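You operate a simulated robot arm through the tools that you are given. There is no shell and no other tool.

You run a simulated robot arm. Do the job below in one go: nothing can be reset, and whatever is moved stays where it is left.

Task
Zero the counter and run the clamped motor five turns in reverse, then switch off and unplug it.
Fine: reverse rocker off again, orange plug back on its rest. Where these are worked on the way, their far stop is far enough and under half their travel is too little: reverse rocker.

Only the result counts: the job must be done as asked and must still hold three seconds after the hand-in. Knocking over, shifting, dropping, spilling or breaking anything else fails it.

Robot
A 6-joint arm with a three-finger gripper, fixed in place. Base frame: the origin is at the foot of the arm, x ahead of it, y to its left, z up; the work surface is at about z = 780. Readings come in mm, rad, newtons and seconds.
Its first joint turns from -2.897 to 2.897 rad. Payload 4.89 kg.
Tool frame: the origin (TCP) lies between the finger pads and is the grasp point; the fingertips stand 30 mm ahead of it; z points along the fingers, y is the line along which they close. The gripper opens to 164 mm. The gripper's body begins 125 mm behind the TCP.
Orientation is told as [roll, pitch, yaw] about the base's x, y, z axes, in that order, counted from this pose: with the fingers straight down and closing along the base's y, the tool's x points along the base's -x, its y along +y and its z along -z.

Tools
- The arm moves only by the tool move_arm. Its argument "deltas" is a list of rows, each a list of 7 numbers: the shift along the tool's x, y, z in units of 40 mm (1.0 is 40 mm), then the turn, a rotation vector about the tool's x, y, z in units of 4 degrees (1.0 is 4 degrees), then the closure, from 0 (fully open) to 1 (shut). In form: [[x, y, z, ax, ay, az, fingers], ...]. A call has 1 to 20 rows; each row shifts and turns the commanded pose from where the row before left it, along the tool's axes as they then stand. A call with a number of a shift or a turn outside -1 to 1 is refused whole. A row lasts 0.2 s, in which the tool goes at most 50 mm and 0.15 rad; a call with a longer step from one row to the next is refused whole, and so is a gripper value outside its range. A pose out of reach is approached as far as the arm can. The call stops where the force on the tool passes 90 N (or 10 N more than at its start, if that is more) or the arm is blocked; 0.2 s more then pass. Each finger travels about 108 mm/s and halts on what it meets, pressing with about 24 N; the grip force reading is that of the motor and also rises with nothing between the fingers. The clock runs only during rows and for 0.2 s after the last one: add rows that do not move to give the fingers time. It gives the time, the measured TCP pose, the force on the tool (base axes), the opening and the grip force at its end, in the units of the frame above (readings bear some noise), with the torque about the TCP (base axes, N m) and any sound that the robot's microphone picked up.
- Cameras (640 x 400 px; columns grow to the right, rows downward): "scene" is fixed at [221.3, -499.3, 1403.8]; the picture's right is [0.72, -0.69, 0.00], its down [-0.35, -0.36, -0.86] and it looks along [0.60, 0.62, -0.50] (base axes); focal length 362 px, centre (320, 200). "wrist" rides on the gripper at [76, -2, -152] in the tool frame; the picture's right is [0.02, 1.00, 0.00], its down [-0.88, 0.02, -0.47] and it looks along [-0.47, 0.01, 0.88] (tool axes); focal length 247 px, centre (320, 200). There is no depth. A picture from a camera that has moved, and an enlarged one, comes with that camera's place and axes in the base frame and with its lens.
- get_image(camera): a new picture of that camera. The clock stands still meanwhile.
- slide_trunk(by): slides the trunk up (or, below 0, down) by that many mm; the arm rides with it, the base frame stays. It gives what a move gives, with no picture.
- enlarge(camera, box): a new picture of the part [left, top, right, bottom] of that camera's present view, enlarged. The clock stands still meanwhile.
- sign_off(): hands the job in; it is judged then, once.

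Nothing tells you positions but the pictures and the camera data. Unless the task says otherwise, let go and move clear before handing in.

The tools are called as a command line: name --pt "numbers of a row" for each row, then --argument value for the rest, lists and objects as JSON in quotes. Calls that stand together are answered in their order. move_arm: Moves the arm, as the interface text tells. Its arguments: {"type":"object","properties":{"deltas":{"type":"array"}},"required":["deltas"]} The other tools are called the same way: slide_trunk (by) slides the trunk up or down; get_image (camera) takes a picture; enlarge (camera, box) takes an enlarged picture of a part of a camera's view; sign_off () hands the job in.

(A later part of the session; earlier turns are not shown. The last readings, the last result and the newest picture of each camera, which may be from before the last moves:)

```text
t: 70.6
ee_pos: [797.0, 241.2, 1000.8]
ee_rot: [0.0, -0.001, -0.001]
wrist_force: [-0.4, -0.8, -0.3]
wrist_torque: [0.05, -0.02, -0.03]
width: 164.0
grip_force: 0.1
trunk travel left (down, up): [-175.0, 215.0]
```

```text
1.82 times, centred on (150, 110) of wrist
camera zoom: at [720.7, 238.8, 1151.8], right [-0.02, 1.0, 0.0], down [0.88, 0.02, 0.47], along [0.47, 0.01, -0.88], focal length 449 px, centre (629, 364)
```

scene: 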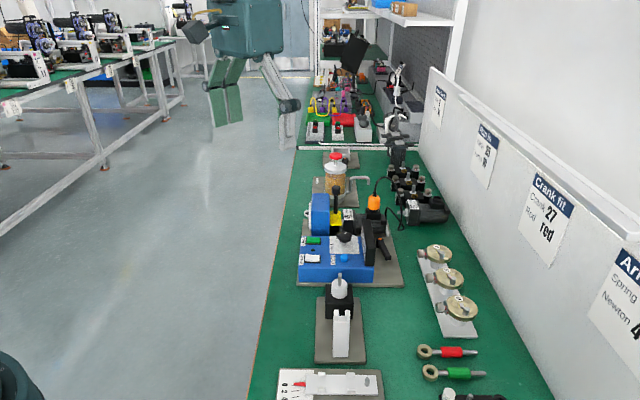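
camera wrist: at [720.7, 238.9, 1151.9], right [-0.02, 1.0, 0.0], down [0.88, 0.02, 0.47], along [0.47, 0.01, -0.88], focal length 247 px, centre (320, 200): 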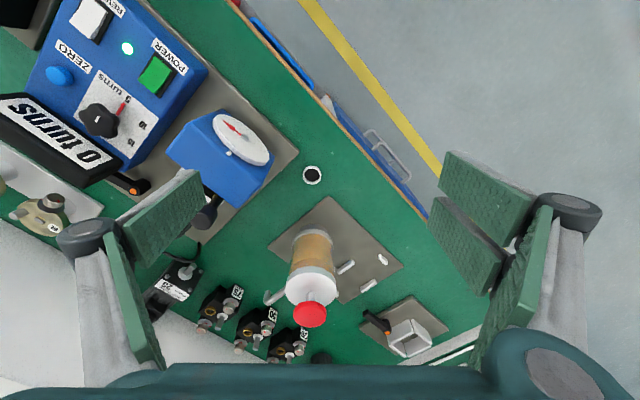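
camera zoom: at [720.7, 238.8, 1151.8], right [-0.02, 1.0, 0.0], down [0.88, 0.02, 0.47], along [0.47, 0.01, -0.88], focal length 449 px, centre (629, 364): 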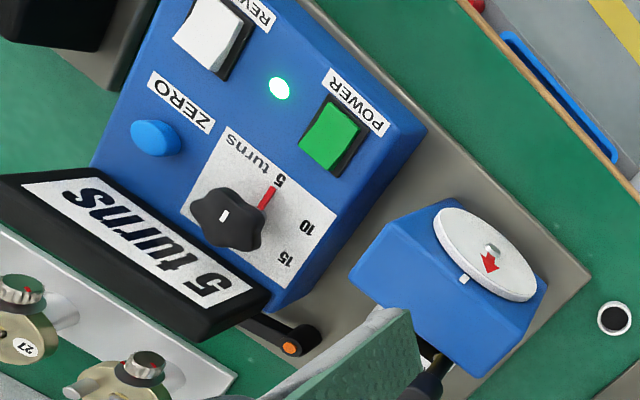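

The display now reads "5 turns" and the arrow is back at its mark. I'll check with a short wait that it has stopped by itself.

move_arm --pt "0 0 0 0 0 0 0"

enlarge --camera "wrist" --box '[0, 0, 300, 220]'

enlarge --camera "wrist" --box '[200, 100, 280, 170]'

```text
t: 71.0
ee_pos: [796.4, 241.4, 1000.4]
ee_rot: [-0.001, -0.001, -0.002]
wrist_force: [0.2, 0.0, -1.1]
wrist_torque: [0.01, 0.02, 0.01]
width: 164.4
grip_force: 0.0
trunk travel left (down, up): [-175.0, 215.0]
```

```text
1.82 times, centred on (150, 110) of wrist
camera zoom: at [720.7, 238.8, 1151.8], right [-0.02, 1.0, 0.0], down [0.88, 0.02, 0.47], along [0.47, 0.01, -0.88], focal length 449 px, centre (629, 364)
```

zoom: 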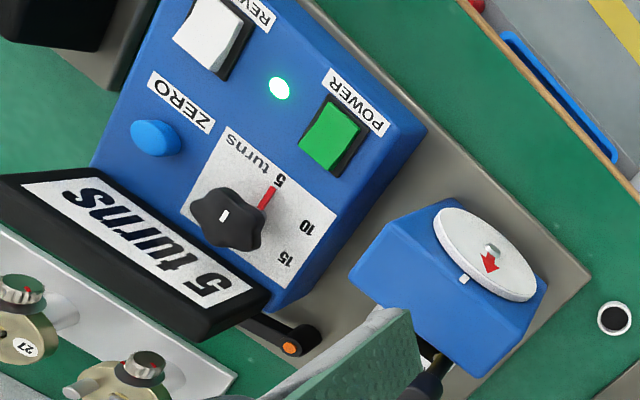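

```text
5.71 times, centred on (240, 135) of wrist
camera zoom: at [720.7, 238.8, 1151.8], right [-0.02, 1.0, 0.0], down [0.88, 0.02, 0.47], along [0.47, 0.01, -0.88], focal length 1411 px, centre (777, 571)
```

zoom: 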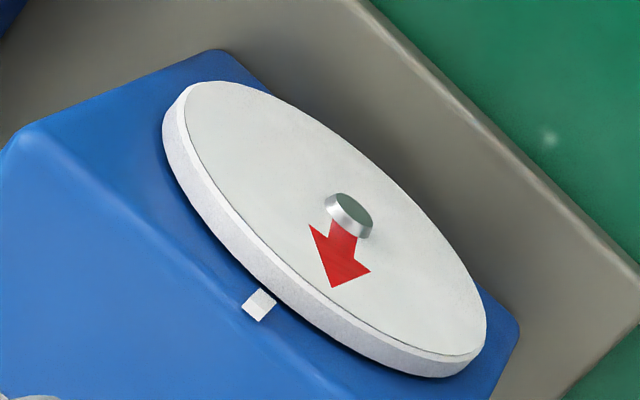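

The motor has stopped at 5 turns. Now back to the POWER rocker at yaw 45° to press its other (knob-side) end off.

move_arm --pt "0 0 0 0 0 -1 0.2" --pt "0 0 0 0 0 -1 0.4" --pt "0 0 0 0 0 -1 0.6" --pt "0 0 0 0 0 -1 0.68" --pt "0 0 0 0 0 -1 0.68" --pt "0 0 0 0 0 -1 0.68" --pt "0 0 0 0 0 -1 0.68" --pt "0 0 0 0 0 -1 0.68" --pt "0 0 0 0 0 -1 0.68" --pt "0 0 0 0 0 -1 0.68" --pt "0 0 0 0 0 -1 0.68" --pt "0 0 0 0 0 -0.25 0.68" --pt "0.896 -0.333 0 0 0 0 0.68" --pt "0.896 -0.333 0 0 0 0 0.68" --pt "0.896 -0.333 0 0 0 0 0.68" --pt "0.896 -0.333 0 0 0 0 0.68" --pt "0.896 -0.333 0 0 0 0 0.68" --pt "0 0 0.9 0 0 0 0.68" --pt "0 0 0.9 0 0 0 0.68" --pt "0 0 0 0 0 0 0.68"

enlarge --camera "wrist" --box '[200, 100, 360, 220]'

enlarge --camera "scene" --box '[290, 200, 370, 270]'

```text
t: 75.2
ee_pos: [716.8, 66.6, 930.4]
ee_rot: [0.001, -0.001, 0.786]
wrist_force: [0.5, 0.1, -0.7]
wrist_torque: [0.04, 0.05, 0.0]
width: 52.2
grip_force: 0.1
trunk travel left (down, up): [-175.0, 215.0]
```

```text
3.33 times, centred on (280, 160) of wrist
camera zoom: at [664.9, 10.3, 1081.2], right [-0.72, 0.69, 0.0], down [0.61, 0.64, 0.47], along [0.33, 0.34, -0.88], focal length 823 px, centre (453, 333)
```

zoom: 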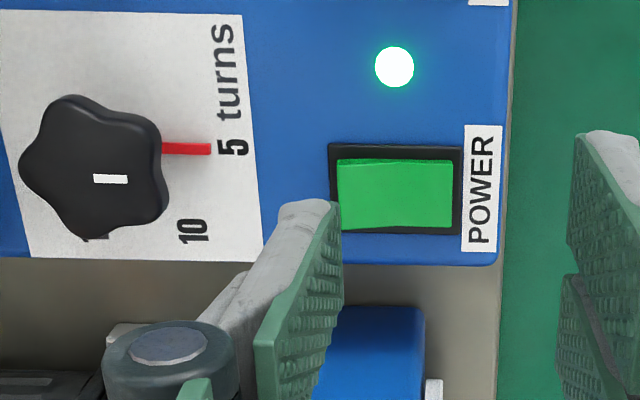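

```text
5.71 times, centred on (330, 235) of scene
camera zoom: at [221.3, -499.3, 1403.8], right [0.72, -0.69, 0.0], down [-0.35, -0.36, -0.86], along [0.6, 0.62, -0.5], focal length 2070 px, centre (263, 0)
```

zoom: 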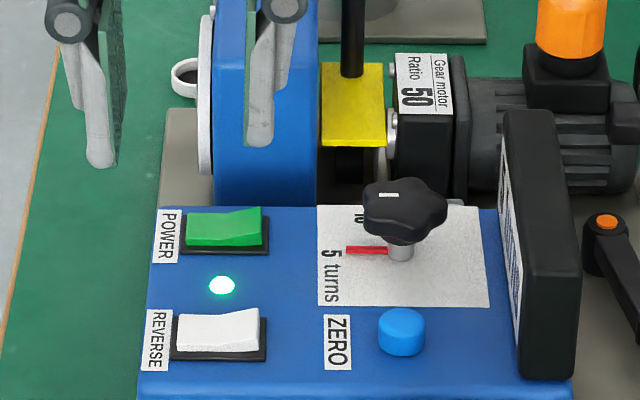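

Thumb is over the knob-side end of POWER. Lowering and pressing it off.

move_arm --pt "0 0 0.7 0 0 0 0.68" --pt "0 0 0.45 0 0 0 0.68" --pt "0 0 0.1 0 0 0 0.68" --pt "0 0 0.08 0 0 0 0.68"

enlarge --camera "scene" --box '[290, 200, 370, 270]'

```text
t: 76.2
ee_pos: [717.7, 66.8, 875.8]
ee_rot: [-0.003, -0.001, 0.785]
wrist_force: [10.1, -1.0, 27.1]
wrist_torque: [-0.51, -0.84, 0.08]
width: 57.7
grip_force: 5.9
trunk travel left (down, up): [-175.0, 215.0]
```

```text
5.71 times, centred on (330, 235) of scene
camera zoom: at [221.3, -499.3, 1403.8], right [0.72, -0.69, 0.0], down [-0.35, -0.36, -0.86], along [0.6, 0.62, -0.5], focal length 2070 px, centre (263, 0)
```

zoom: 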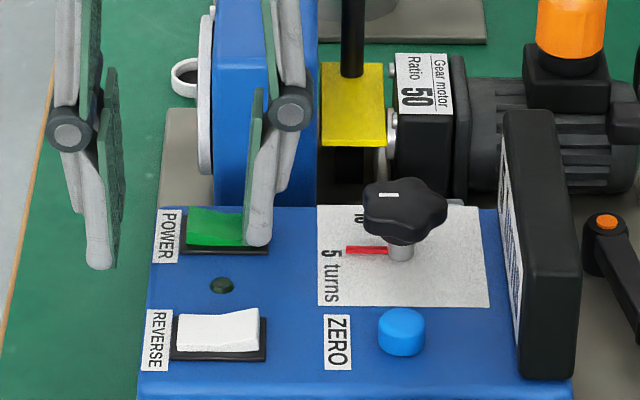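

POWER is off (LED dark). Lifting, moving over to REVERSE's knob-side end and lowering to just above it.

move_arm --pt "0 0 -0.3 0 0 0 0.68" --pt "0 0 -1 0 0 0 0.68" --pt "0.89 0.024 0 0 0 0 0.68" --pt "0.89 0.024 0 0 0 0 0.68" --pt "0 0 0.65 0 0 0 0.68" --pt "0 0 0.4 0 0 0 0.68" --pt "0 0 0 0 0 0 0.68"

enlarge --camera "scene" --box '[290, 200, 370, 270]'

get_image --camera "wrist"

```text
t: 77.8
ee_pos: [666.5, 18.2, 882.8]
ee_rot: [0.0, -0.001, 0.785]
wrist_force: [0.6, 0.0, 0.4]
wrist_torque: [-0.01, 0.05, 0.0]
width: 52.6
grip_force: 0.0
trunk travel left (down, up): [-175.0, 215.0]
```

```text
5.71 times, centred on (330, 235) of scene
camera zoom: at [221.3, -499.3, 1403.8], right [0.72, -0.69, 0.0], down [-0.35, -0.36, -0.86], along [0.6, 0.62, -0.5], focal length 2070 px, centre (263, 0)
```

zoom: 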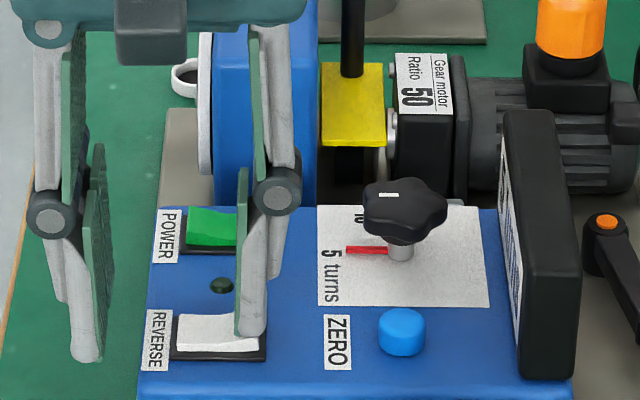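

```text
taken
camera wrist: at [614.2, -37.6, 1033.8], right [-0.72, 0.69, 0.0], down [0.61, 0.64, 0.47], along [0.33, 0.34, -0.88], focal length 247 px, centre (320, 200)
```

wrist: 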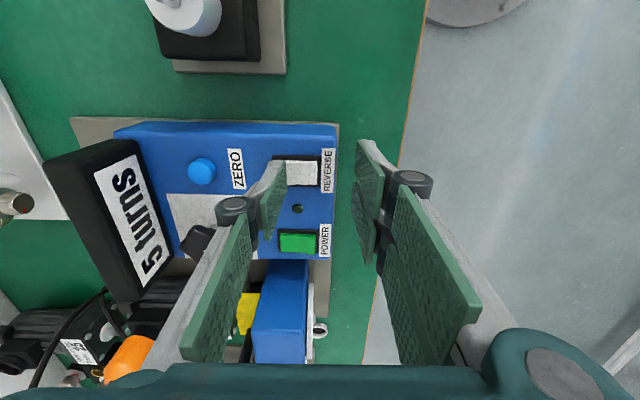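

The display still shows "5 turns" with POWER off, and the thumb is over REVERSE's raised end. Pressing it off.

move_arm --pt "0 0 0.08 0 0 0 0.68" --pt "0 0 0.09 0 0 0 0.68"

enlarge --camera "scene" --box '[290, 200, 370, 270]'

```text
t: 78.4
ee_pos: [666.4, 17.0, 876.9]
ee_rot: [-0.001, 0.0, 0.785]
wrist_force: [-0.6, -0.7, 3.3]
wrist_torque: [-0.06, -0.02, 0.0]
width: 52.4
grip_force: 0.0
trunk travel left (down, up): [-175.0, 215.0]
```

```text
5.71 times, centred on (330, 235) of scene
camera zoom: at [221.3, -499.3, 1403.8], right [0.72, -0.69, 0.0], down [-0.35, -0.36, -0.86], along [0.6, 0.62, -0.5], focal length 2070 px, centre (263, 0)
```

zoom: 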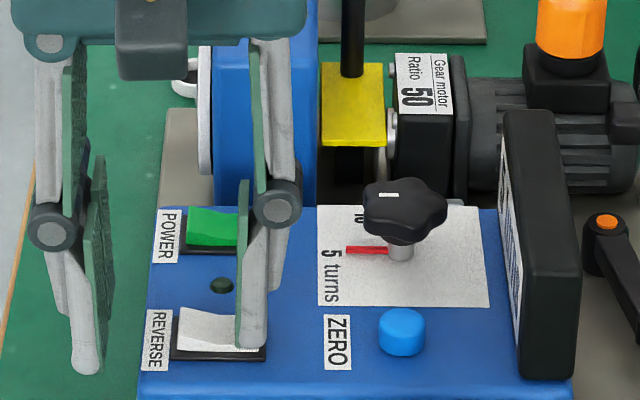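

REVERSE has tipped back. One slight extra press to seat it, then lift and check.

move_arm --pt "0 0 0.04 0 0 0 0.68" --pt "0 0 -0.3 0 0 0 0.68" --pt "0 0 -1 0 0 0 0.68" --pt "0 0 -1 0 0 0 0.68" --pt "0 0 -1 0 0 0 0.68" --pt "0 0 0 0 0 0 0.68"

enlarge --camera "scene" --box '[290, 200, 370, 270]'

get_image --camera "wrist"

```text
t: 79.8
ee_pos: [665.8, 19.6, 1007.6]
ee_rot: [0.001, 0.0, 0.785]
wrist_force: [-0.7, 0.6, 0.1]
wrist_torque: [-0.03, -0.06, 0.02]
width: 52.5
grip_force: 0.0
trunk travel left (down, up): [-175.0, 215.0]
```

```text
5.71 times, centred on (330, 235) of scene
camera zoom: at [221.3, -499.3, 1403.8], right [0.72, -0.69, 0.0], down [-0.35, -0.36, -0.86], along [0.6, 0.62, -0.5], focal length 2070 px, centre (263, 0)
```

zoom: 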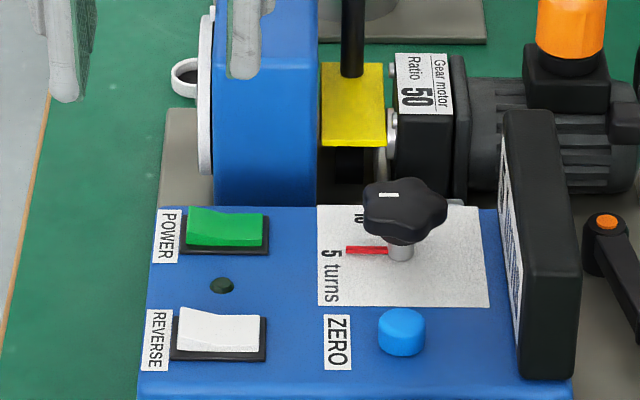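

```text
taken
camera wrist: at [613.2, -35.2, 1159.0], right [-0.72, 0.69, 0.0], down [0.61, 0.64, 0.47], along [0.33, 0.34, -0.88], focal length 247 px, centre (320, 200)
```

wrist: 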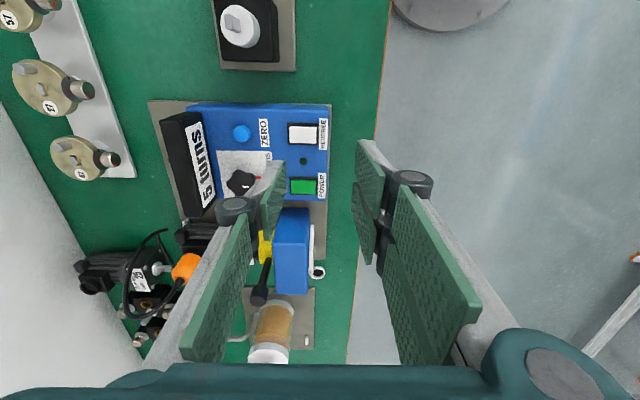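

Both rockers are off, the dial stays at 5 and the display reads 5. Next is unplugging: I'll move near the plug at yaw 0 for a close look before grasping.

move_arm --pt "-0.6 -0.6 -0.05 0 0 0 0.6" --pt "-0.6 -0.6 -0.05 0 0 0 0.6" --pt "-0.6 -0.6 -0.05 0 0 0 0.6" --pt "-0.6 -0.6 -0.05 0 0 0 0.6" --pt "-0.6 -0.6 -0.05 0 0 0 0.6" --pt "-0.6 -0.6 -0.05 0 0 0 0.6" --pt "0 0 0 0 0 1 0.6" --pt "0 0 0 0 0 1 0.6" --pt "0 0 0 0 0 1 0.6" --pt "0 0 0 0 0 1 0.6" --pt "0 0 0 0 0 1 0.6" --pt "0 0 0 0 0 1 0.6" --pt "0 0 0 0 0 1 0.6" --pt "0 0 0 0 0 1 0.6" --pt "0 0 0 0 0 1 0.6" --pt "0 0 0 0 0 1 0.6" --pt "0 0 0 0 0 1 0.6" --pt "0 0 0 0 0 0.25 0.6" --pt "0 0 0 0 0 0 0.6"

get_image --camera "wrist"

enlarge --camera "wrist" --box '[220, 120, 420, 270]'

enlarge --camera "scene" --box '[340, 150, 420, 230]'

```text
t: 83.8
ee_pos: [867.9, 18.9, 1021.1]
ee_rot: [-0.002, -0.001, 0.0]
wrist_force: [0.7, -0.1, -0.1]
wrist_torque: [0.02, 0.0, 0.05]
width: 65.8
grip_force: 0.0
trunk travel left (down, up): [-175.0, 215.0]
```

```text
taken
camera wrist: at [792.5, 15.8, 1172.5], right [-0.02, 1.0, 0.0], down [0.88, 0.02, 0.47], along [0.47, 0.01, -0.88], focal length 247 px, centre (320, 200)
```

wrist: 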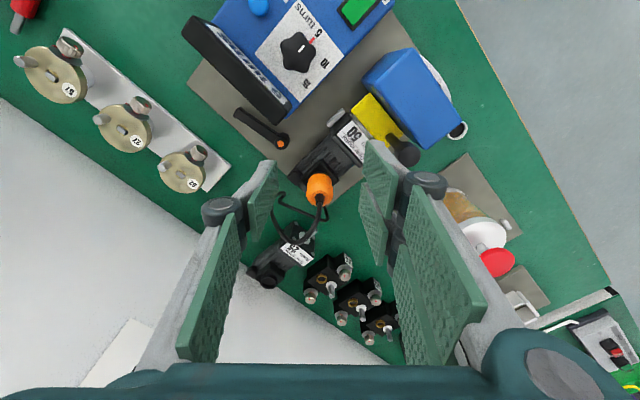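

```text
2.67 times, centred on (320, 195) of wrist
camera zoom: at [792.5, 15.8, 1172.5], right [-0.02, 1.0, 0.0], down [0.88, 0.02, 0.47], along [0.47, 0.01, -0.88], focal length 659 px, centre (320, 213)
```

zoom: 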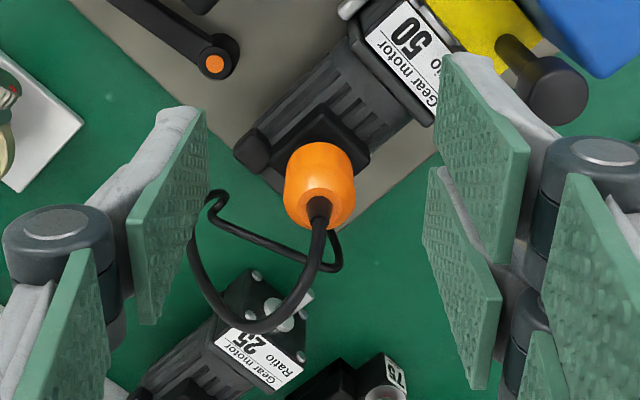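

```text
5.00 times, centred on (380, 190) of scene
camera zoom: at [221.3, -499.3, 1403.8], right [0.72, -0.69, 0.0], down [-0.35, -0.36, -0.86], along [0.6, 0.62, -0.5], focal length 1811 px, centre (20, 250)
```

zoom: 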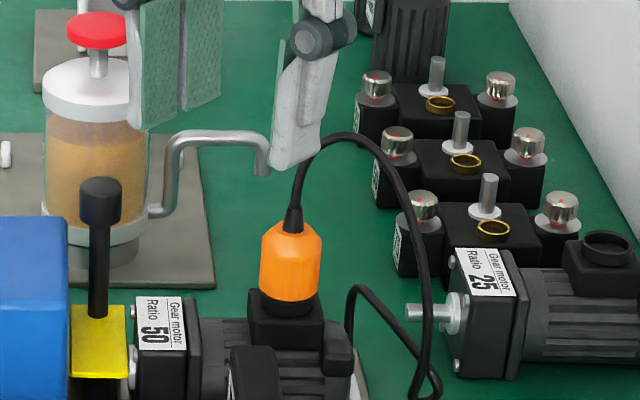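

The plug axis is near [926, 18], and its cable arcs off towards +x/-y, so I'll use yaw -30° to let the cable pass through the open gap. Moving above the plug first for alignment.

move_arm --pt "-0.725 0 0 0 0 0 0.6" --pt "-0.725 0 0 0 0 0 0.6" --pt "0 0 0 0 0 1 0.6" --pt "0 0 0 0 0 1 0.6" --pt "0 0 0 0 0 1 0.6" --pt "0 0 0 0 0 1 0.6" --pt "0 0 0 0 0 1 0.6" --pt "0 0 0 0 0 1 0.6" --pt "0 0 0 0 0 1 0.6" --pt "0 0 0 0 0 0.5 0.6" --pt "0 0 0 0 0 0 0.6"

get_image --camera "wrist"

enlarge --camera "wrist" --box '[220, 100, 420, 250]'

enlarge --camera "scene" --box '[340, 140, 420, 220]'

```text
t: 86.2
ee_pos: [926.2, 18.4, 1020.8]
ee_rot: [0.0, 0.001, -0.524]
wrist_force: [-0.5, -0.7, -0.7]
wrist_torque: [0.0, 0.04, 0.0]
width: 66.0
grip_force: 0.1
trunk travel left (down, up): [-175.0, 215.0]
```

```text
taken
camera wrist: at [860.1, 54.6, 1172.2], right [0.48, 0.88, 0.0], down [0.77, -0.42, 0.47], along [0.41, -0.23, -0.88], focal length 247 px, centre (320, 200)
```

wrist: 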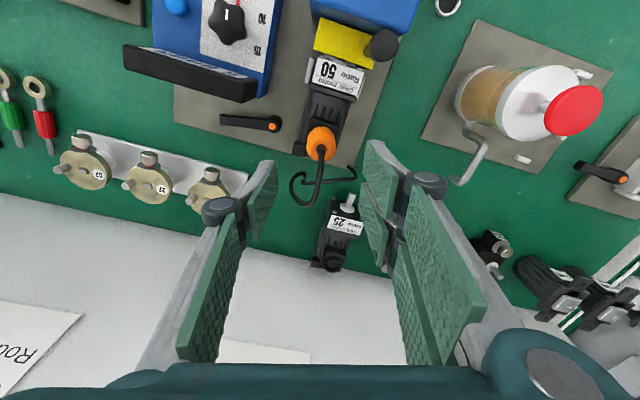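

```text
2.67 times, centred on (320, 175) of wrist
camera zoom: at [860.1, 54.6, 1172.2], right [0.48, 0.88, 0.0], down [0.77, -0.42, 0.47], along [0.41, -0.23, -0.88], focal length 659 px, centre (320, 267)
```

zoom: 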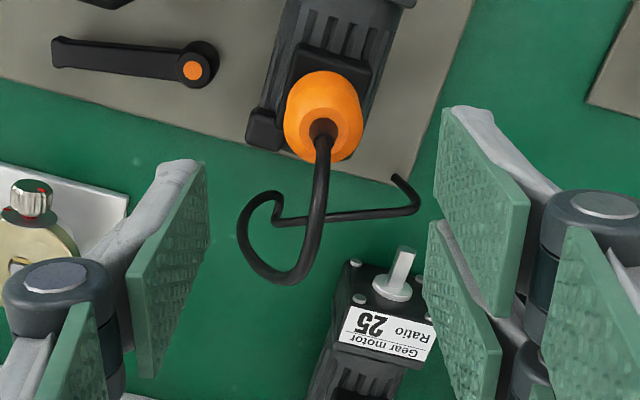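

```text
5.00 times, centred on (380, 180) of scene
camera zoom: at [221.3, -499.3, 1403.8], right [0.72, -0.69, 0.0], down [-0.35, -0.36, -0.86], along [0.6, 0.62, -0.5], focal length 1811 px, centre (20, 300)
```

zoom: 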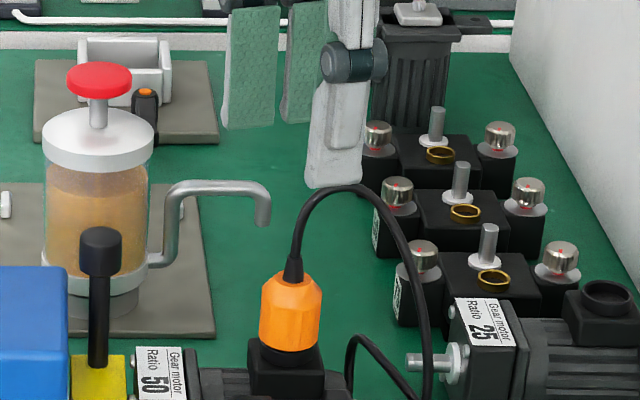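

The plug sits centred between thumb and fingers and the cable runs out through the gap. Descending to grasp height (TCP about 907) in stages.

move_arm --pt "0 0 0.8 0 0 0 0.6" --pt "0 0 0.8 0 0 0 0.6" --pt "0 0 0.6 0 0 0 0.6" --pt "0 0 0 0 0 0 0.6"

enlarge --camera "wrist" --box '[220, 100, 420, 250]'

enlarge --camera "scene" --box '[340, 140, 420, 220]'

```text
t: 87.2
ee_pos: [926.4, 17.0, 931.9]
ee_rot: [0.0, -0.001, -0.525]
wrist_force: [0.5, 0.4, -0.1]
wrist_torque: [-0.01, 0.06, 0.01]
width: 65.7
grip_force: 0.2
trunk travel left (down, up): [-175.0, 215.0]
```

```text
2.67 times, centred on (320, 175) of wrist
camera zoom: at [860.3, 53.2, 1083.4], right [0.48, 0.88, 0.0], down [0.77, -0.42, 0.47], along [0.41, -0.23, -0.88], focal length 659 px, centre (320, 267)
```

zoom: 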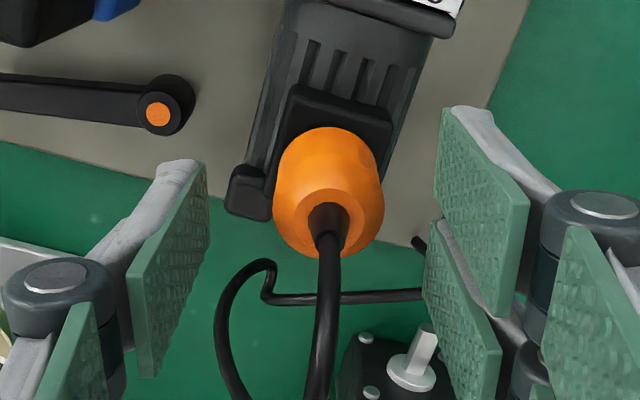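

```text
5.00 times, centred on (380, 180) of scene
camera zoom: at [221.3, -499.3, 1403.8], right [0.72, -0.69, 0.0], down [-0.35, -0.36, -0.86], along [0.6, 0.62, -0.5], focal length 1811 px, centre (20, 300)
```

zoom: 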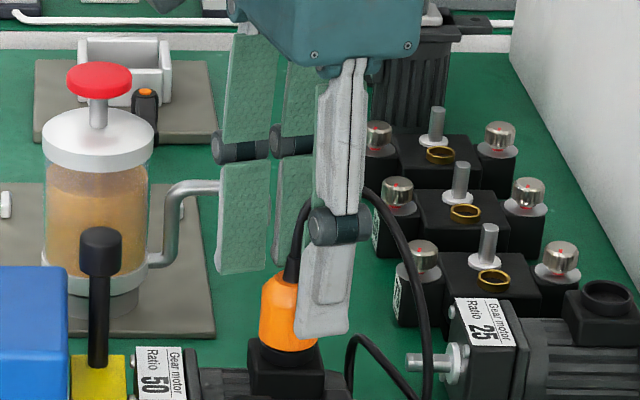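

No contact, and everything is clear. Last 25 mm down, then close on the plug.

move_arm --pt "0 0 0.4 0 0 0 0.6" --pt "0 0 0.22 0 0 0 0.6" --pt "0 0 0 0 0 0 0.6"

enlarge --camera "scene" --box '[340, 140, 420, 220]'

enlarge --camera "wrist" --box '[220, 100, 420, 250]'

```text
t: 88.0
ee_pos: [927.1, 16.9, 906.9]
ee_rot: [-0.002, 0.0, -0.523]
wrist_force: [-0.4, -0.6, -0.3]
wrist_torque: [-0.01, -0.01, 0.0]
width: 65.8
grip_force: 0.0
trunk travel left (down, up): [-175.0, 215.0]
```

```text
5.00 times, centred on (380, 180) of scene
camera zoom: at [221.3, -499.3, 1403.8], right [0.72, -0.69, 0.0], down [-0.35, -0.36, -0.86], along [0.6, 0.62, -0.5], focal length 1811 px, centre (20, 300)
```

zoom: 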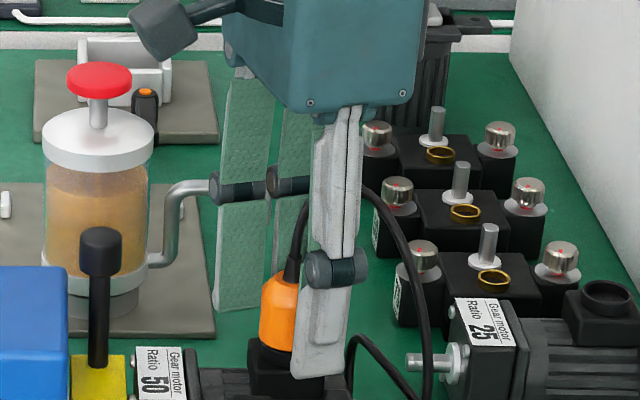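

```text
2.67 times, centred on (320, 175) of wrist
camera zoom: at [860.0, 52.9, 1058.7], right [0.48, 0.88, 0.0], down [0.77, -0.42, 0.47], along [0.41, -0.23, -0.88], focal length 659 px, centre (320, 267)
```

zoom: 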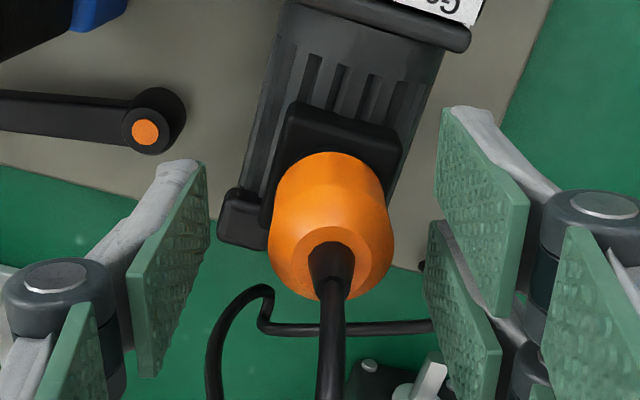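

The plug is about 2.5 mm towards the two-finger side; I'll shift to centre it and close.

move_arm --pt "0 0.065 0 0 0 0 0.6" --pt "0 0 0 0 0 0 0.75" --pt "0 0 0 0 0 0 0.9" --pt "0 0 0 0 0 0 0.95" --pt "0 0 0 0 0 0 0.95"

enlarge --camera "wrist" --box '[220, 100, 420, 250]'

enlarge --camera "scene" --box '[340, 140, 420, 220]'

```text
t: 89.2
ee_pos: [929.4, 19.3, 908.1]
ee_rot: [-0.001, 0.0, -0.522]
wrist_force: [-2.4, -3.7, -2.5]
wrist_torque: [-0.1, 0.07, 0.2]
width: 30.5
grip_force: 23.3
trunk travel left (down, up): [-175.0, 215.0]
```

```text
2.67 times, centred on (320, 175) of wrist
camera zoom: at [861.7, 55.4, 1058.4], right [0.48, 0.88, 0.0], down [0.77, -0.42, 0.47], along [0.41, -0.23, -0.88], focal length 659 px, centre (320, 267)
```

zoom: 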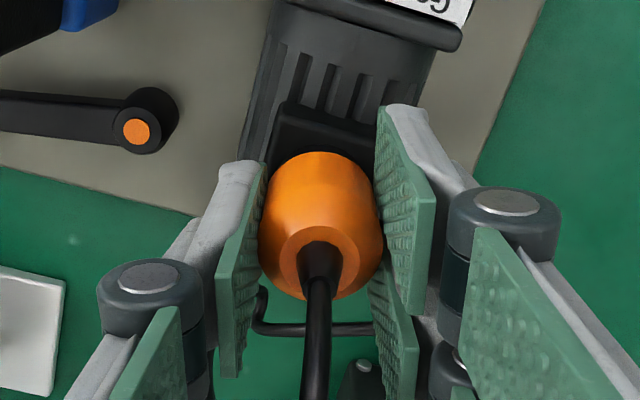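

```text
5.00 times, centred on (380, 180) of scene
camera zoom: at [221.3, -499.3, 1403.8], right [0.72, -0.69, 0.0], down [-0.35, -0.36, -0.86], along [0.6, 0.62, -0.5], focal length 1811 px, centre (20, 300)
```

zoom: 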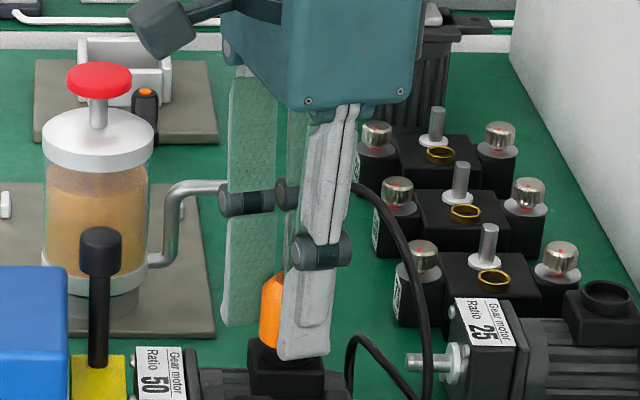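

The plug is gripped firmly at 30.5 mm. Pulling straight up gently.

move_arm --pt "0 0 -0.1 0 0 0 1" --pt "0 0 -0.15 0 0 0 1" --pt "0 0 -0.15 0 0 0 1"

enlarge --camera "wrist" --box '[220, 100, 420, 250]'

enlarge --camera "scene" --box '[340, 140, 420, 220]'

```text
t: 90.0
ee_pos: [928.5, 19.4, 922.4]
ee_rot: [0.0, 0.0, -0.524]
wrist_force: [0.3, 0.1, 0.0]
wrist_torque: [0.02, 0.0, 0.0]
width: 30.7
grip_force: 24.0
trunk travel left (down, up): [-175.0, 215.0]
```

```text
2.67 times, centred on (320, 175) of wrist
camera zoom: at [861.9, 56.3, 1074.5], right [0.48, 0.88, 0.0], down [0.77, -0.42, 0.47], along [0.41, -0.23, -0.88], focal length 659 px, centre (320, 267)
```

zoom: 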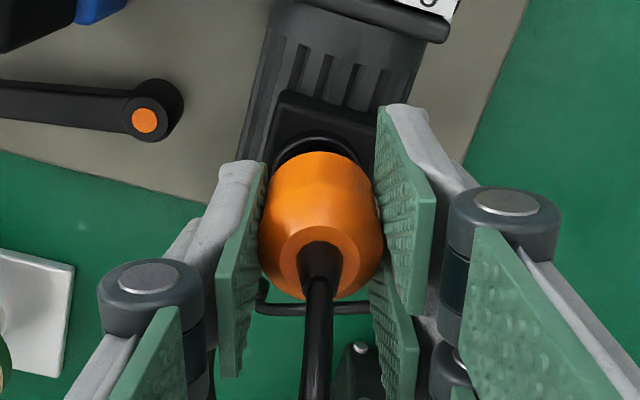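

```text
5.00 times, centred on (380, 180) of scene
camera zoom: at [221.3, -499.3, 1403.8], right [0.72, -0.69, 0.0], down [-0.35, -0.36, -0.86], along [0.6, 0.62, -0.5], focal length 1811 px, centre (20, 300)
```

zoom: 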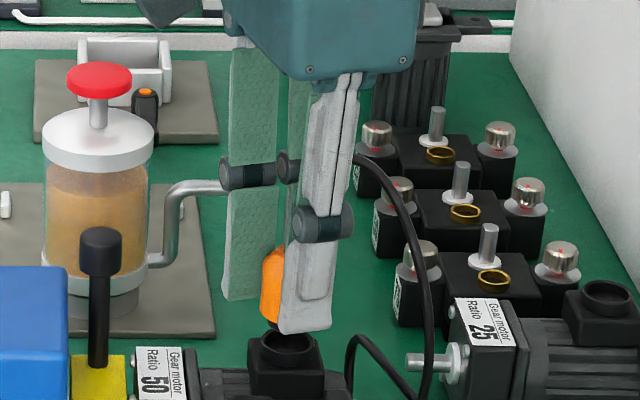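

The plug is out and held. Lifting to a safe carrying height.

move_arm --pt "0 0 -0.6 0 0 0 1" --pt "0 0 -0.8 0 0 0 1" --pt "0 0 -0.8 0 0 0 1" --pt "0 0 0 0 0 0 1"

enlarge --camera "wrist" --box '[220, 100, 420, 250]'

enlarge --camera "scene" --box '[330, 100, 430, 220]'

```text
t: 91.0
ee_pos: [927.5, 20.4, 1013.4]
ee_rot: [0.001, 0.0, -0.525]
wrist_force: [0.1, 0.1, -0.3]
wrist_torque: [0.0, -0.06, 0.01]
width: 30.5
grip_force: 23.4
trunk travel left (down, up): [-175.0, 215.0]
```

```text
2.67 times, centred on (320, 175) of wrist
camera zoom: at [860.6, 57.0, 1164.3], right [0.48, 0.88, 0.0], down [0.77, -0.42, 0.47], along [0.41, -0.23, -0.88], focal length 659 px, centre (320, 267)
```

zoom: 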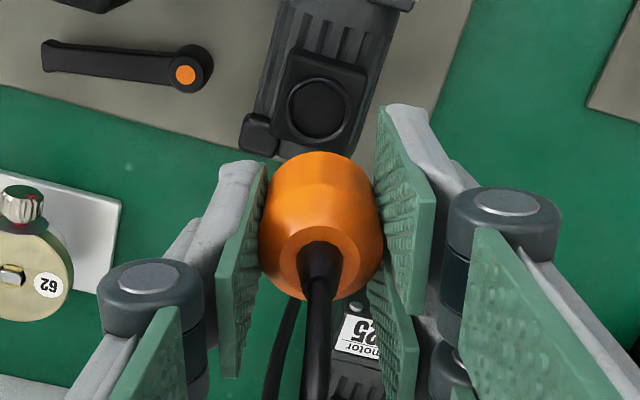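

```text
3.33 times, centred on (380, 160) of scene
camera zoom: at [221.3, -499.3, 1403.8], right [0.72, -0.69, 0.0], down [-0.35, -0.36, -0.86], along [0.6, 0.62, -0.5], focal length 1208 px, centre (120, 333)
```

zoom: 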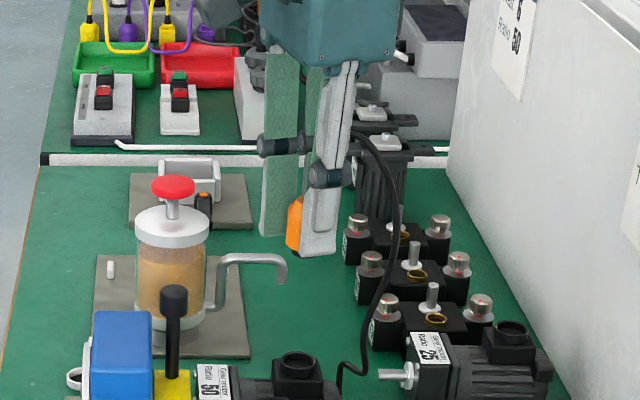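

The plug is clear of the socket. I'll zoom in on its underside and the ring to plan the placing.

enlarge --camera "scene" --box '[400, 145, 440, 185]'

enlarge --camera "scene" --box '[395, 140, 445, 180]'

get_image --camera "scene"

```text
10.00 times, centred on (420, 165) of scene
camera zoom: at [221.3, -499.3, 1403.8], right [0.72, -0.69, 0.0], down [-0.35, -0.36, -0.86], along [0.6, 0.62, -0.5], focal length 3623 px, centre (-680, 550)
```

zoom: 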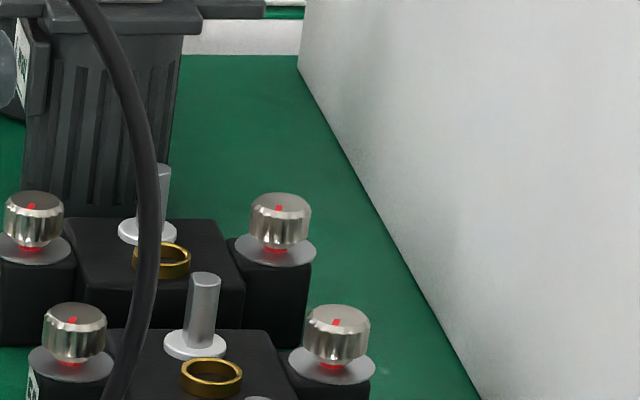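

```text
10.00 times, centred on (420, 160) of scene
camera zoom: at [221.3, -499.3, 1403.8], right [0.72, -0.69, 0.0], down [-0.35, -0.36, -0.86], along [0.6, 0.62, -0.5], focal length 3623 px, centre (-680, 600)
```

zoom: 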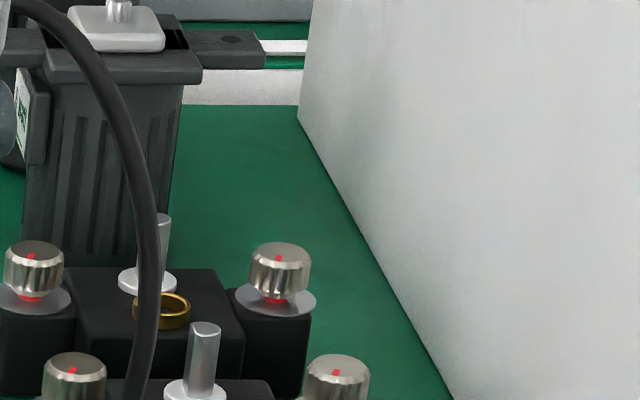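

```text
taken
```

scene: 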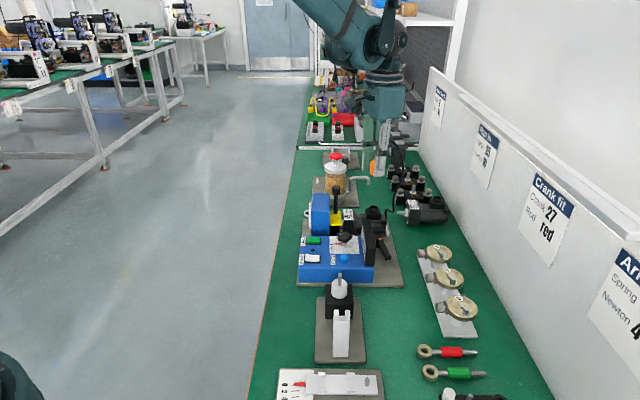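

enlarge --camera "scene" --box '[355, 140, 405, 190]'

enlarge --camera "scene" --box '[340, 195, 400, 245]'

```text
8.00 times, centred on (380, 165) of scene
camera zoom: at [221.3, -499.3, 1403.8], right [0.72, -0.69, 0.0], down [-0.35, -0.36, -0.86], along [0.6, 0.62, -0.5], focal length 2898 px, centre (-160, 480)
```

zoom: 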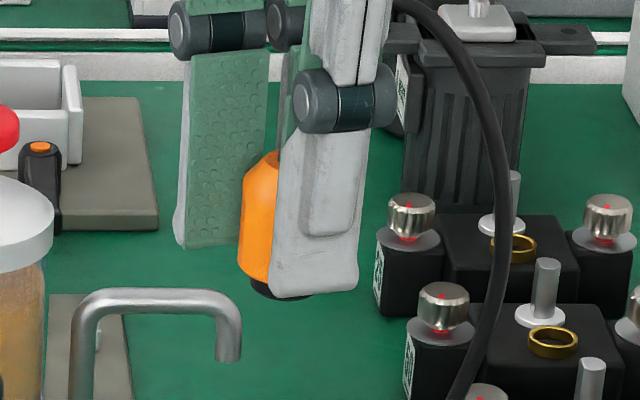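

```text
8.00 times, centred on (370, 220) of scene
camera zoom: at [221.3, -499.3, 1403.8], right [0.72, -0.69, 0.0], down [-0.35, -0.36, -0.86], along [0.6, 0.62, -0.5], focal length 2898 px, centre (-80, 40)
```

zoom: 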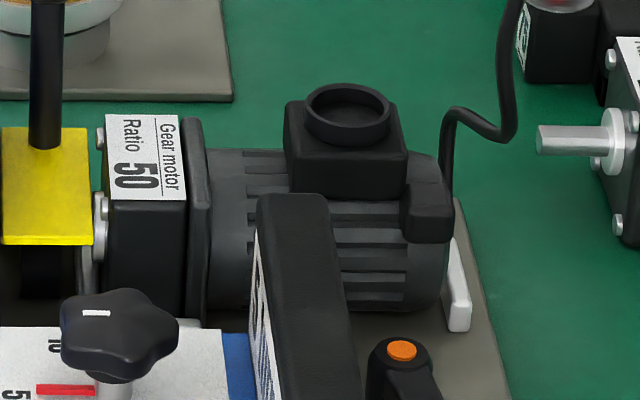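

The plug's nose is short and matches the socket collar; the ring on the bench is about 10 mm high. I'll carry the plug at this height over to the ring (about [870, 228]).

move_arm --pt "0.48 0.472 0 0 0 0 1" --pt "0.48 0.472 0 0 0 0 1" --pt "0.48 0.472 0 0 0 0 1" --pt "0.48 0.472 0 0 0 0 1" --pt "0.48 0.472 0 0 0 0 1" --pt "0.48 0.472 0 0 0 0 1" --pt "0.48 0.472 0 0 0 0 1" --pt "0.48 0.472 0 0 0 0 1" --pt "0 0 0 0 0 0 1" --pt "0 0 0 0 0 0 1"

get_image --camera "wrist"

enlarge --camera "wrist" --box '[240, 80, 400, 200]'

get_image --camera "scene"

```text
t: 93.2
ee_pos: [872.2, 227.6, 1011.3]
ee_rot: [-0.001, -0.001, -0.524]
wrist_force: [0.7, -0.2, -0.3]
wrist_torque: [-0.01, -0.03, 0.02]
width: 30.5
grip_force: 23.5
trunk travel left (down, up): [-175.0, 215.0]
```

```text
taken
camera wrist: at [805.2, 263.2, 1162.4], right [0.48, 0.88, 0.0], down [0.77, -0.42, 0.47], along [0.41, -0.23, -0.88], focal length 247 px, centre (320, 200)
```

wrist: 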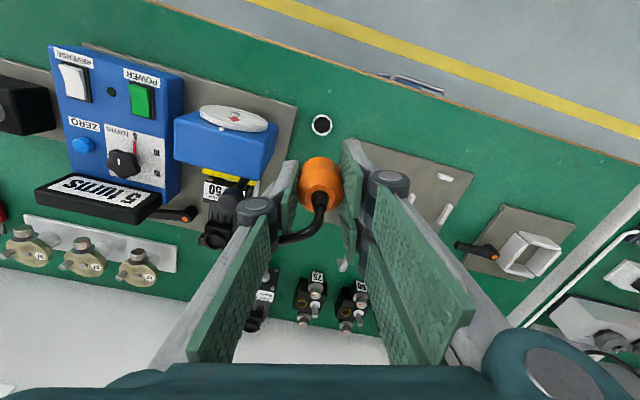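

```text
3.33 times, centred on (320, 140) of wrist
camera zoom: at [805.2, 263.2, 1162.4], right [0.48, 0.88, 0.0], down [0.77, -0.42, 0.47], along [0.41, -0.23, -0.88], focal length 823 px, centre (320, 400)
```

zoom: 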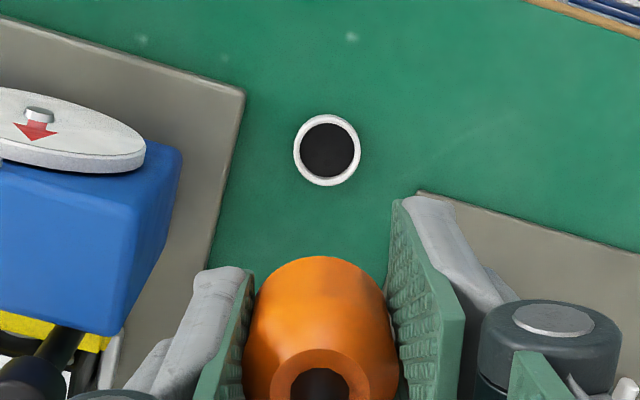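

```text
taken
```

scene: 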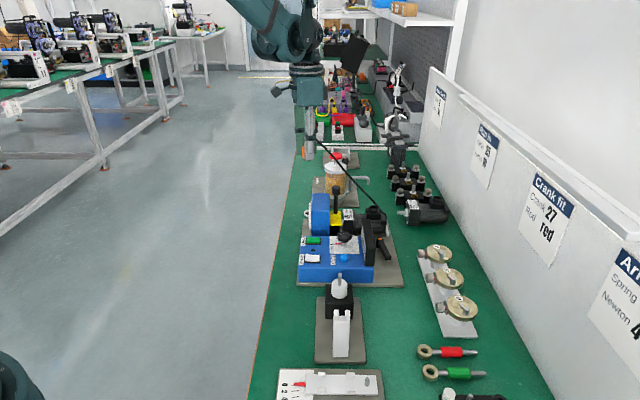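

The ring lies about 2-3 mm off the tool axis; I'll correct that and descend most of the way, then re-check.

move_arm --pt "0.05 0.065 0.6 0 0 0 1" --pt "0 0 0.8 0 0 0 1" --pt "0 0 0.8 0 0 0 1" --pt "0 0 0.8 0 0 0 1" --pt "0 0 0.5 0 0 0 1" --pt "0 0 0 0 0 0 1"

get_image --camera "wrist"

enlarge --camera "wrist" --box '[260, 100, 380, 190]'

enlarge --camera "scene" --box '[280, 150, 380, 230]'

```text
t: 94.6
ee_pos: [870.6, 231.5, 870.0]
ee_rot: [0.001, 0.001, -0.523]
wrist_force: [0.4, 0.2, -0.2]
wrist_torque: [-0.02, 0.05, -0.03]
width: 30.7
grip_force: 24.4
trunk travel left (down, up): [-175.0, 215.0]
```

```text
taken
camera wrist: at [803.3, 266.8, 1022.1], right [0.48, 0.88, 0.0], down [0.77, -0.42, 0.47], along [0.41, -0.23, -0.88], focal length 247 px, centre (320, 200)
```

wrist: 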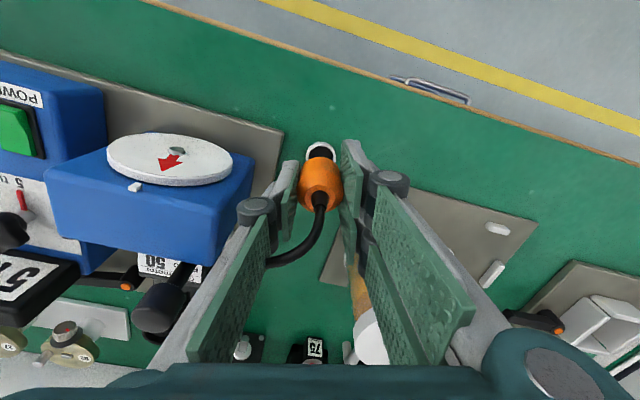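

```text
4.44 times, centred on (320, 145) of wrist
camera zoom: at [803.3, 266.8, 1022.1], right [0.48, 0.88, 0.0], down [0.77, -0.42, 0.47], along [0.41, -0.23, -0.88], focal length 1098 px, centre (320, 444)
```

zoom: 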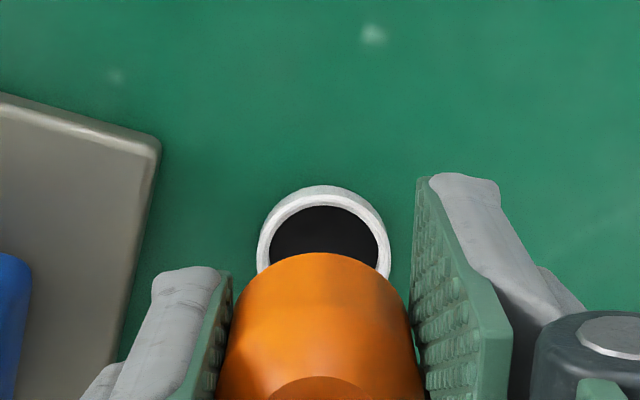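

```text
5.00 times, centred on (330, 190) of scene
camera zoom: at [221.3, -499.3, 1403.8], right [0.72, -0.69, 0.0], down [-0.35, -0.36, -0.86], along [0.6, 0.62, -0.5], focal length 1811 px, centre (270, 250)
```

zoom: 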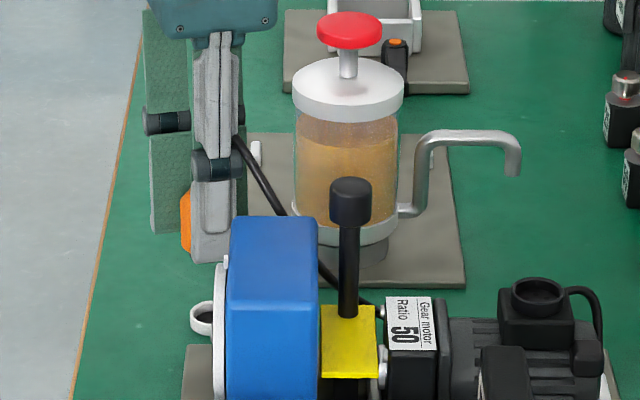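

The ring is within half a millimetre of the tool axis now. Going down to just above seating, then in small steps.

move_arm --pt "0.01 0.01 0.5 0 0 0 1" --pt "0 0 0.3 0 0 0 1" --pt "0 0 0 0 0 0 1"

enlarge --camera "wrist" --box '[260, 120, 380, 210]'

enlarge --camera "scene" --box '[290, 170, 350, 220]'

```text
t: 95.4
ee_pos: [871.8, 231.9, 839.3]
ee_rot: [0.0, 0.0, -0.523]
wrist_force: [0.8, 0.3, -0.8]
wrist_torque: [0.0, 0.04, -0.01]
width: 30.7
grip_force: 24.4
trunk travel left (down, up): [-175.0, 215.0]
```

```text
4.44 times, centred on (320, 165) of wrist
camera zoom: at [804.3, 267.4, 990.8], right [0.48, 0.88, 0.0], down [0.77, -0.42, 0.47], along [0.41, -0.23, -0.88], focal length 1098 px, centre (320, 356)
```

zoom: 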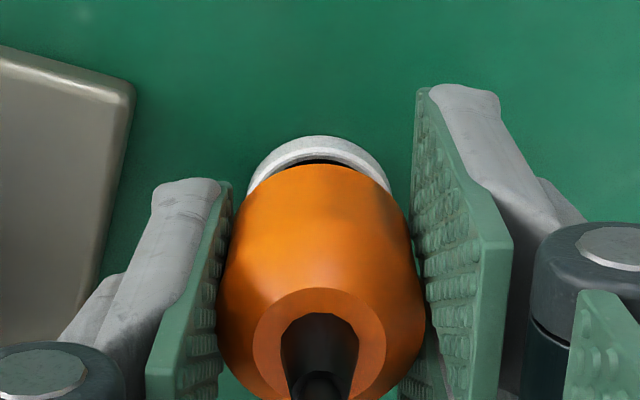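

```text
8.00 times, centred on (320, 195) of scene
camera zoom: at [221.3, -499.3, 1403.8], right [0.72, -0.69, 0.0], down [-0.35, -0.36, -0.86], along [0.6, 0.62, -0.5], focal length 2898 px, centre (320, 240)
```

zoom: 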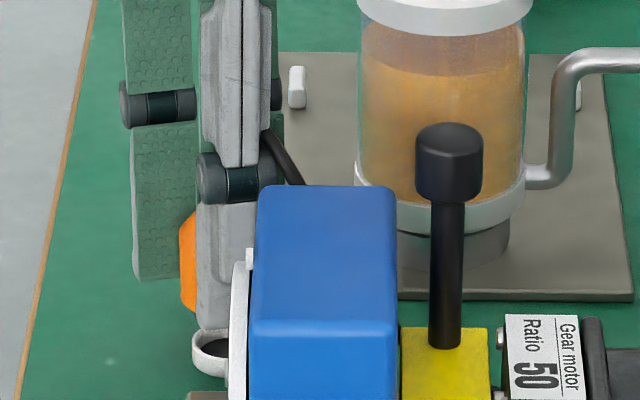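

The plug is centred over the ring, about 15 mm above seating. Lowering in small steps while watching the force.

move_arm --pt "0 0 0.12 0 0 0 1" --pt "0 0 0.1 0 0 0 1"

enlarge --camera "wrist" --box '[260, 120, 380, 210]'

enlarge --camera "scene" --box '[300, 185, 340, 220]'

```text
t: 96.0
ee_pos: [869.3, 231.1, 831.6]
ee_rot: [-0.001, -0.001, -0.523]
wrist_force: [0.1, -0.4, 0.0]
wrist_torque: [0.01, -0.04, -0.01]
width: 30.6
grip_force: 23.3
trunk travel left (down, up): [-175.0, 215.0]
```

```text
4.44 times, centred on (320, 165) of wrist
camera zoom: at [803.1, 267.2, 982.3], right [0.48, 0.88, 0.0], down [0.77, -0.42, 0.47], along [0.41, -0.23, -0.88], focal length 1098 px, centre (320, 356)
```

zoom: 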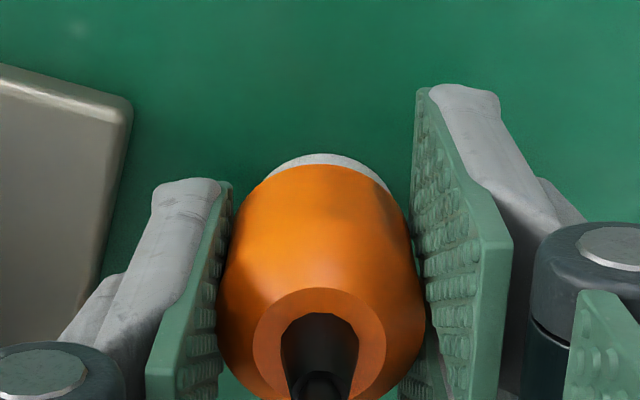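

```text
11.43 times, centred on (320, 202) of scene
camera zoom: at [221.3, -499.3, 1403.8], right [0.72, -0.69, 0.0], down [-0.35, -0.36, -0.86], along [0.6, 0.62, -0.5], focal length 4140 px, centre (320, 171)
```

zoom: 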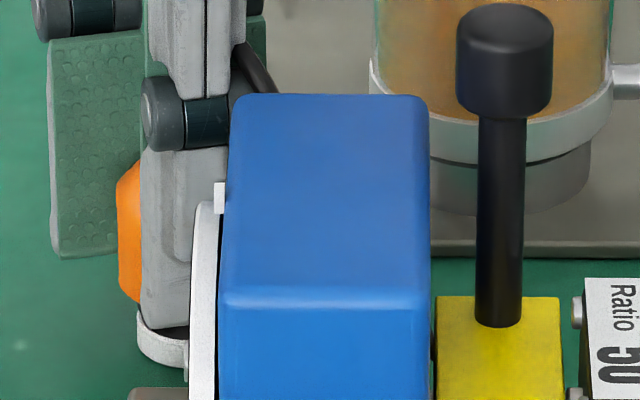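

Still no contact, nose entering the ring. A few more millimetres.

move_arm --pt "0 0 0.06 0 0 0 1" --pt "0 0 0.05 0 0 0 1"

enlarge --camera "wrist" --box '[260, 120, 380, 210]'

enlarge --camera "scene" --box '[300, 185, 340, 220]'

```text
t: 96.6
ee_pos: [869.4, 231.0, 827.6]
ee_rot: [0.0, -0.001, -0.524]
wrist_force: [1.6, 2.9, 8.0]
wrist_torque: [0.09, 0.01, 0.0]
width: 30.7
grip_force: 22.8
trunk travel left (down, up): [-175.0, 215.0]
```

```text
4.44 times, centred on (320, 165) of wrist
camera zoom: at [803.4, 267.3, 978.9], right [0.48, 0.88, 0.0], down [0.77, -0.42, 0.47], along [0.42, -0.23, -0.88], focal length 1098 px, centre (320, 356)
```

zoom: 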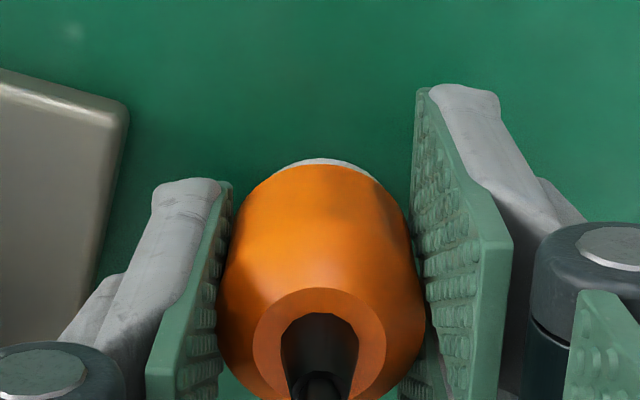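

```text
11.43 times, centred on (320, 202) of scene
camera zoom: at [221.3, -499.3, 1403.8], right [0.72, -0.69, 0.0], down [-0.35, -0.36, -0.86], along [0.6, 0.62, -0.5], focal length 4140 px, centre (320, 171)
```

zoom: 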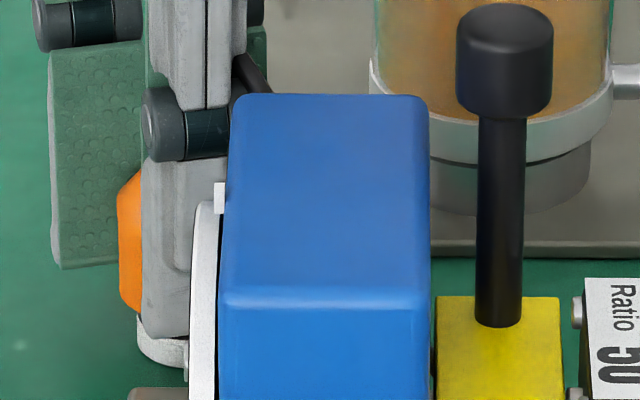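

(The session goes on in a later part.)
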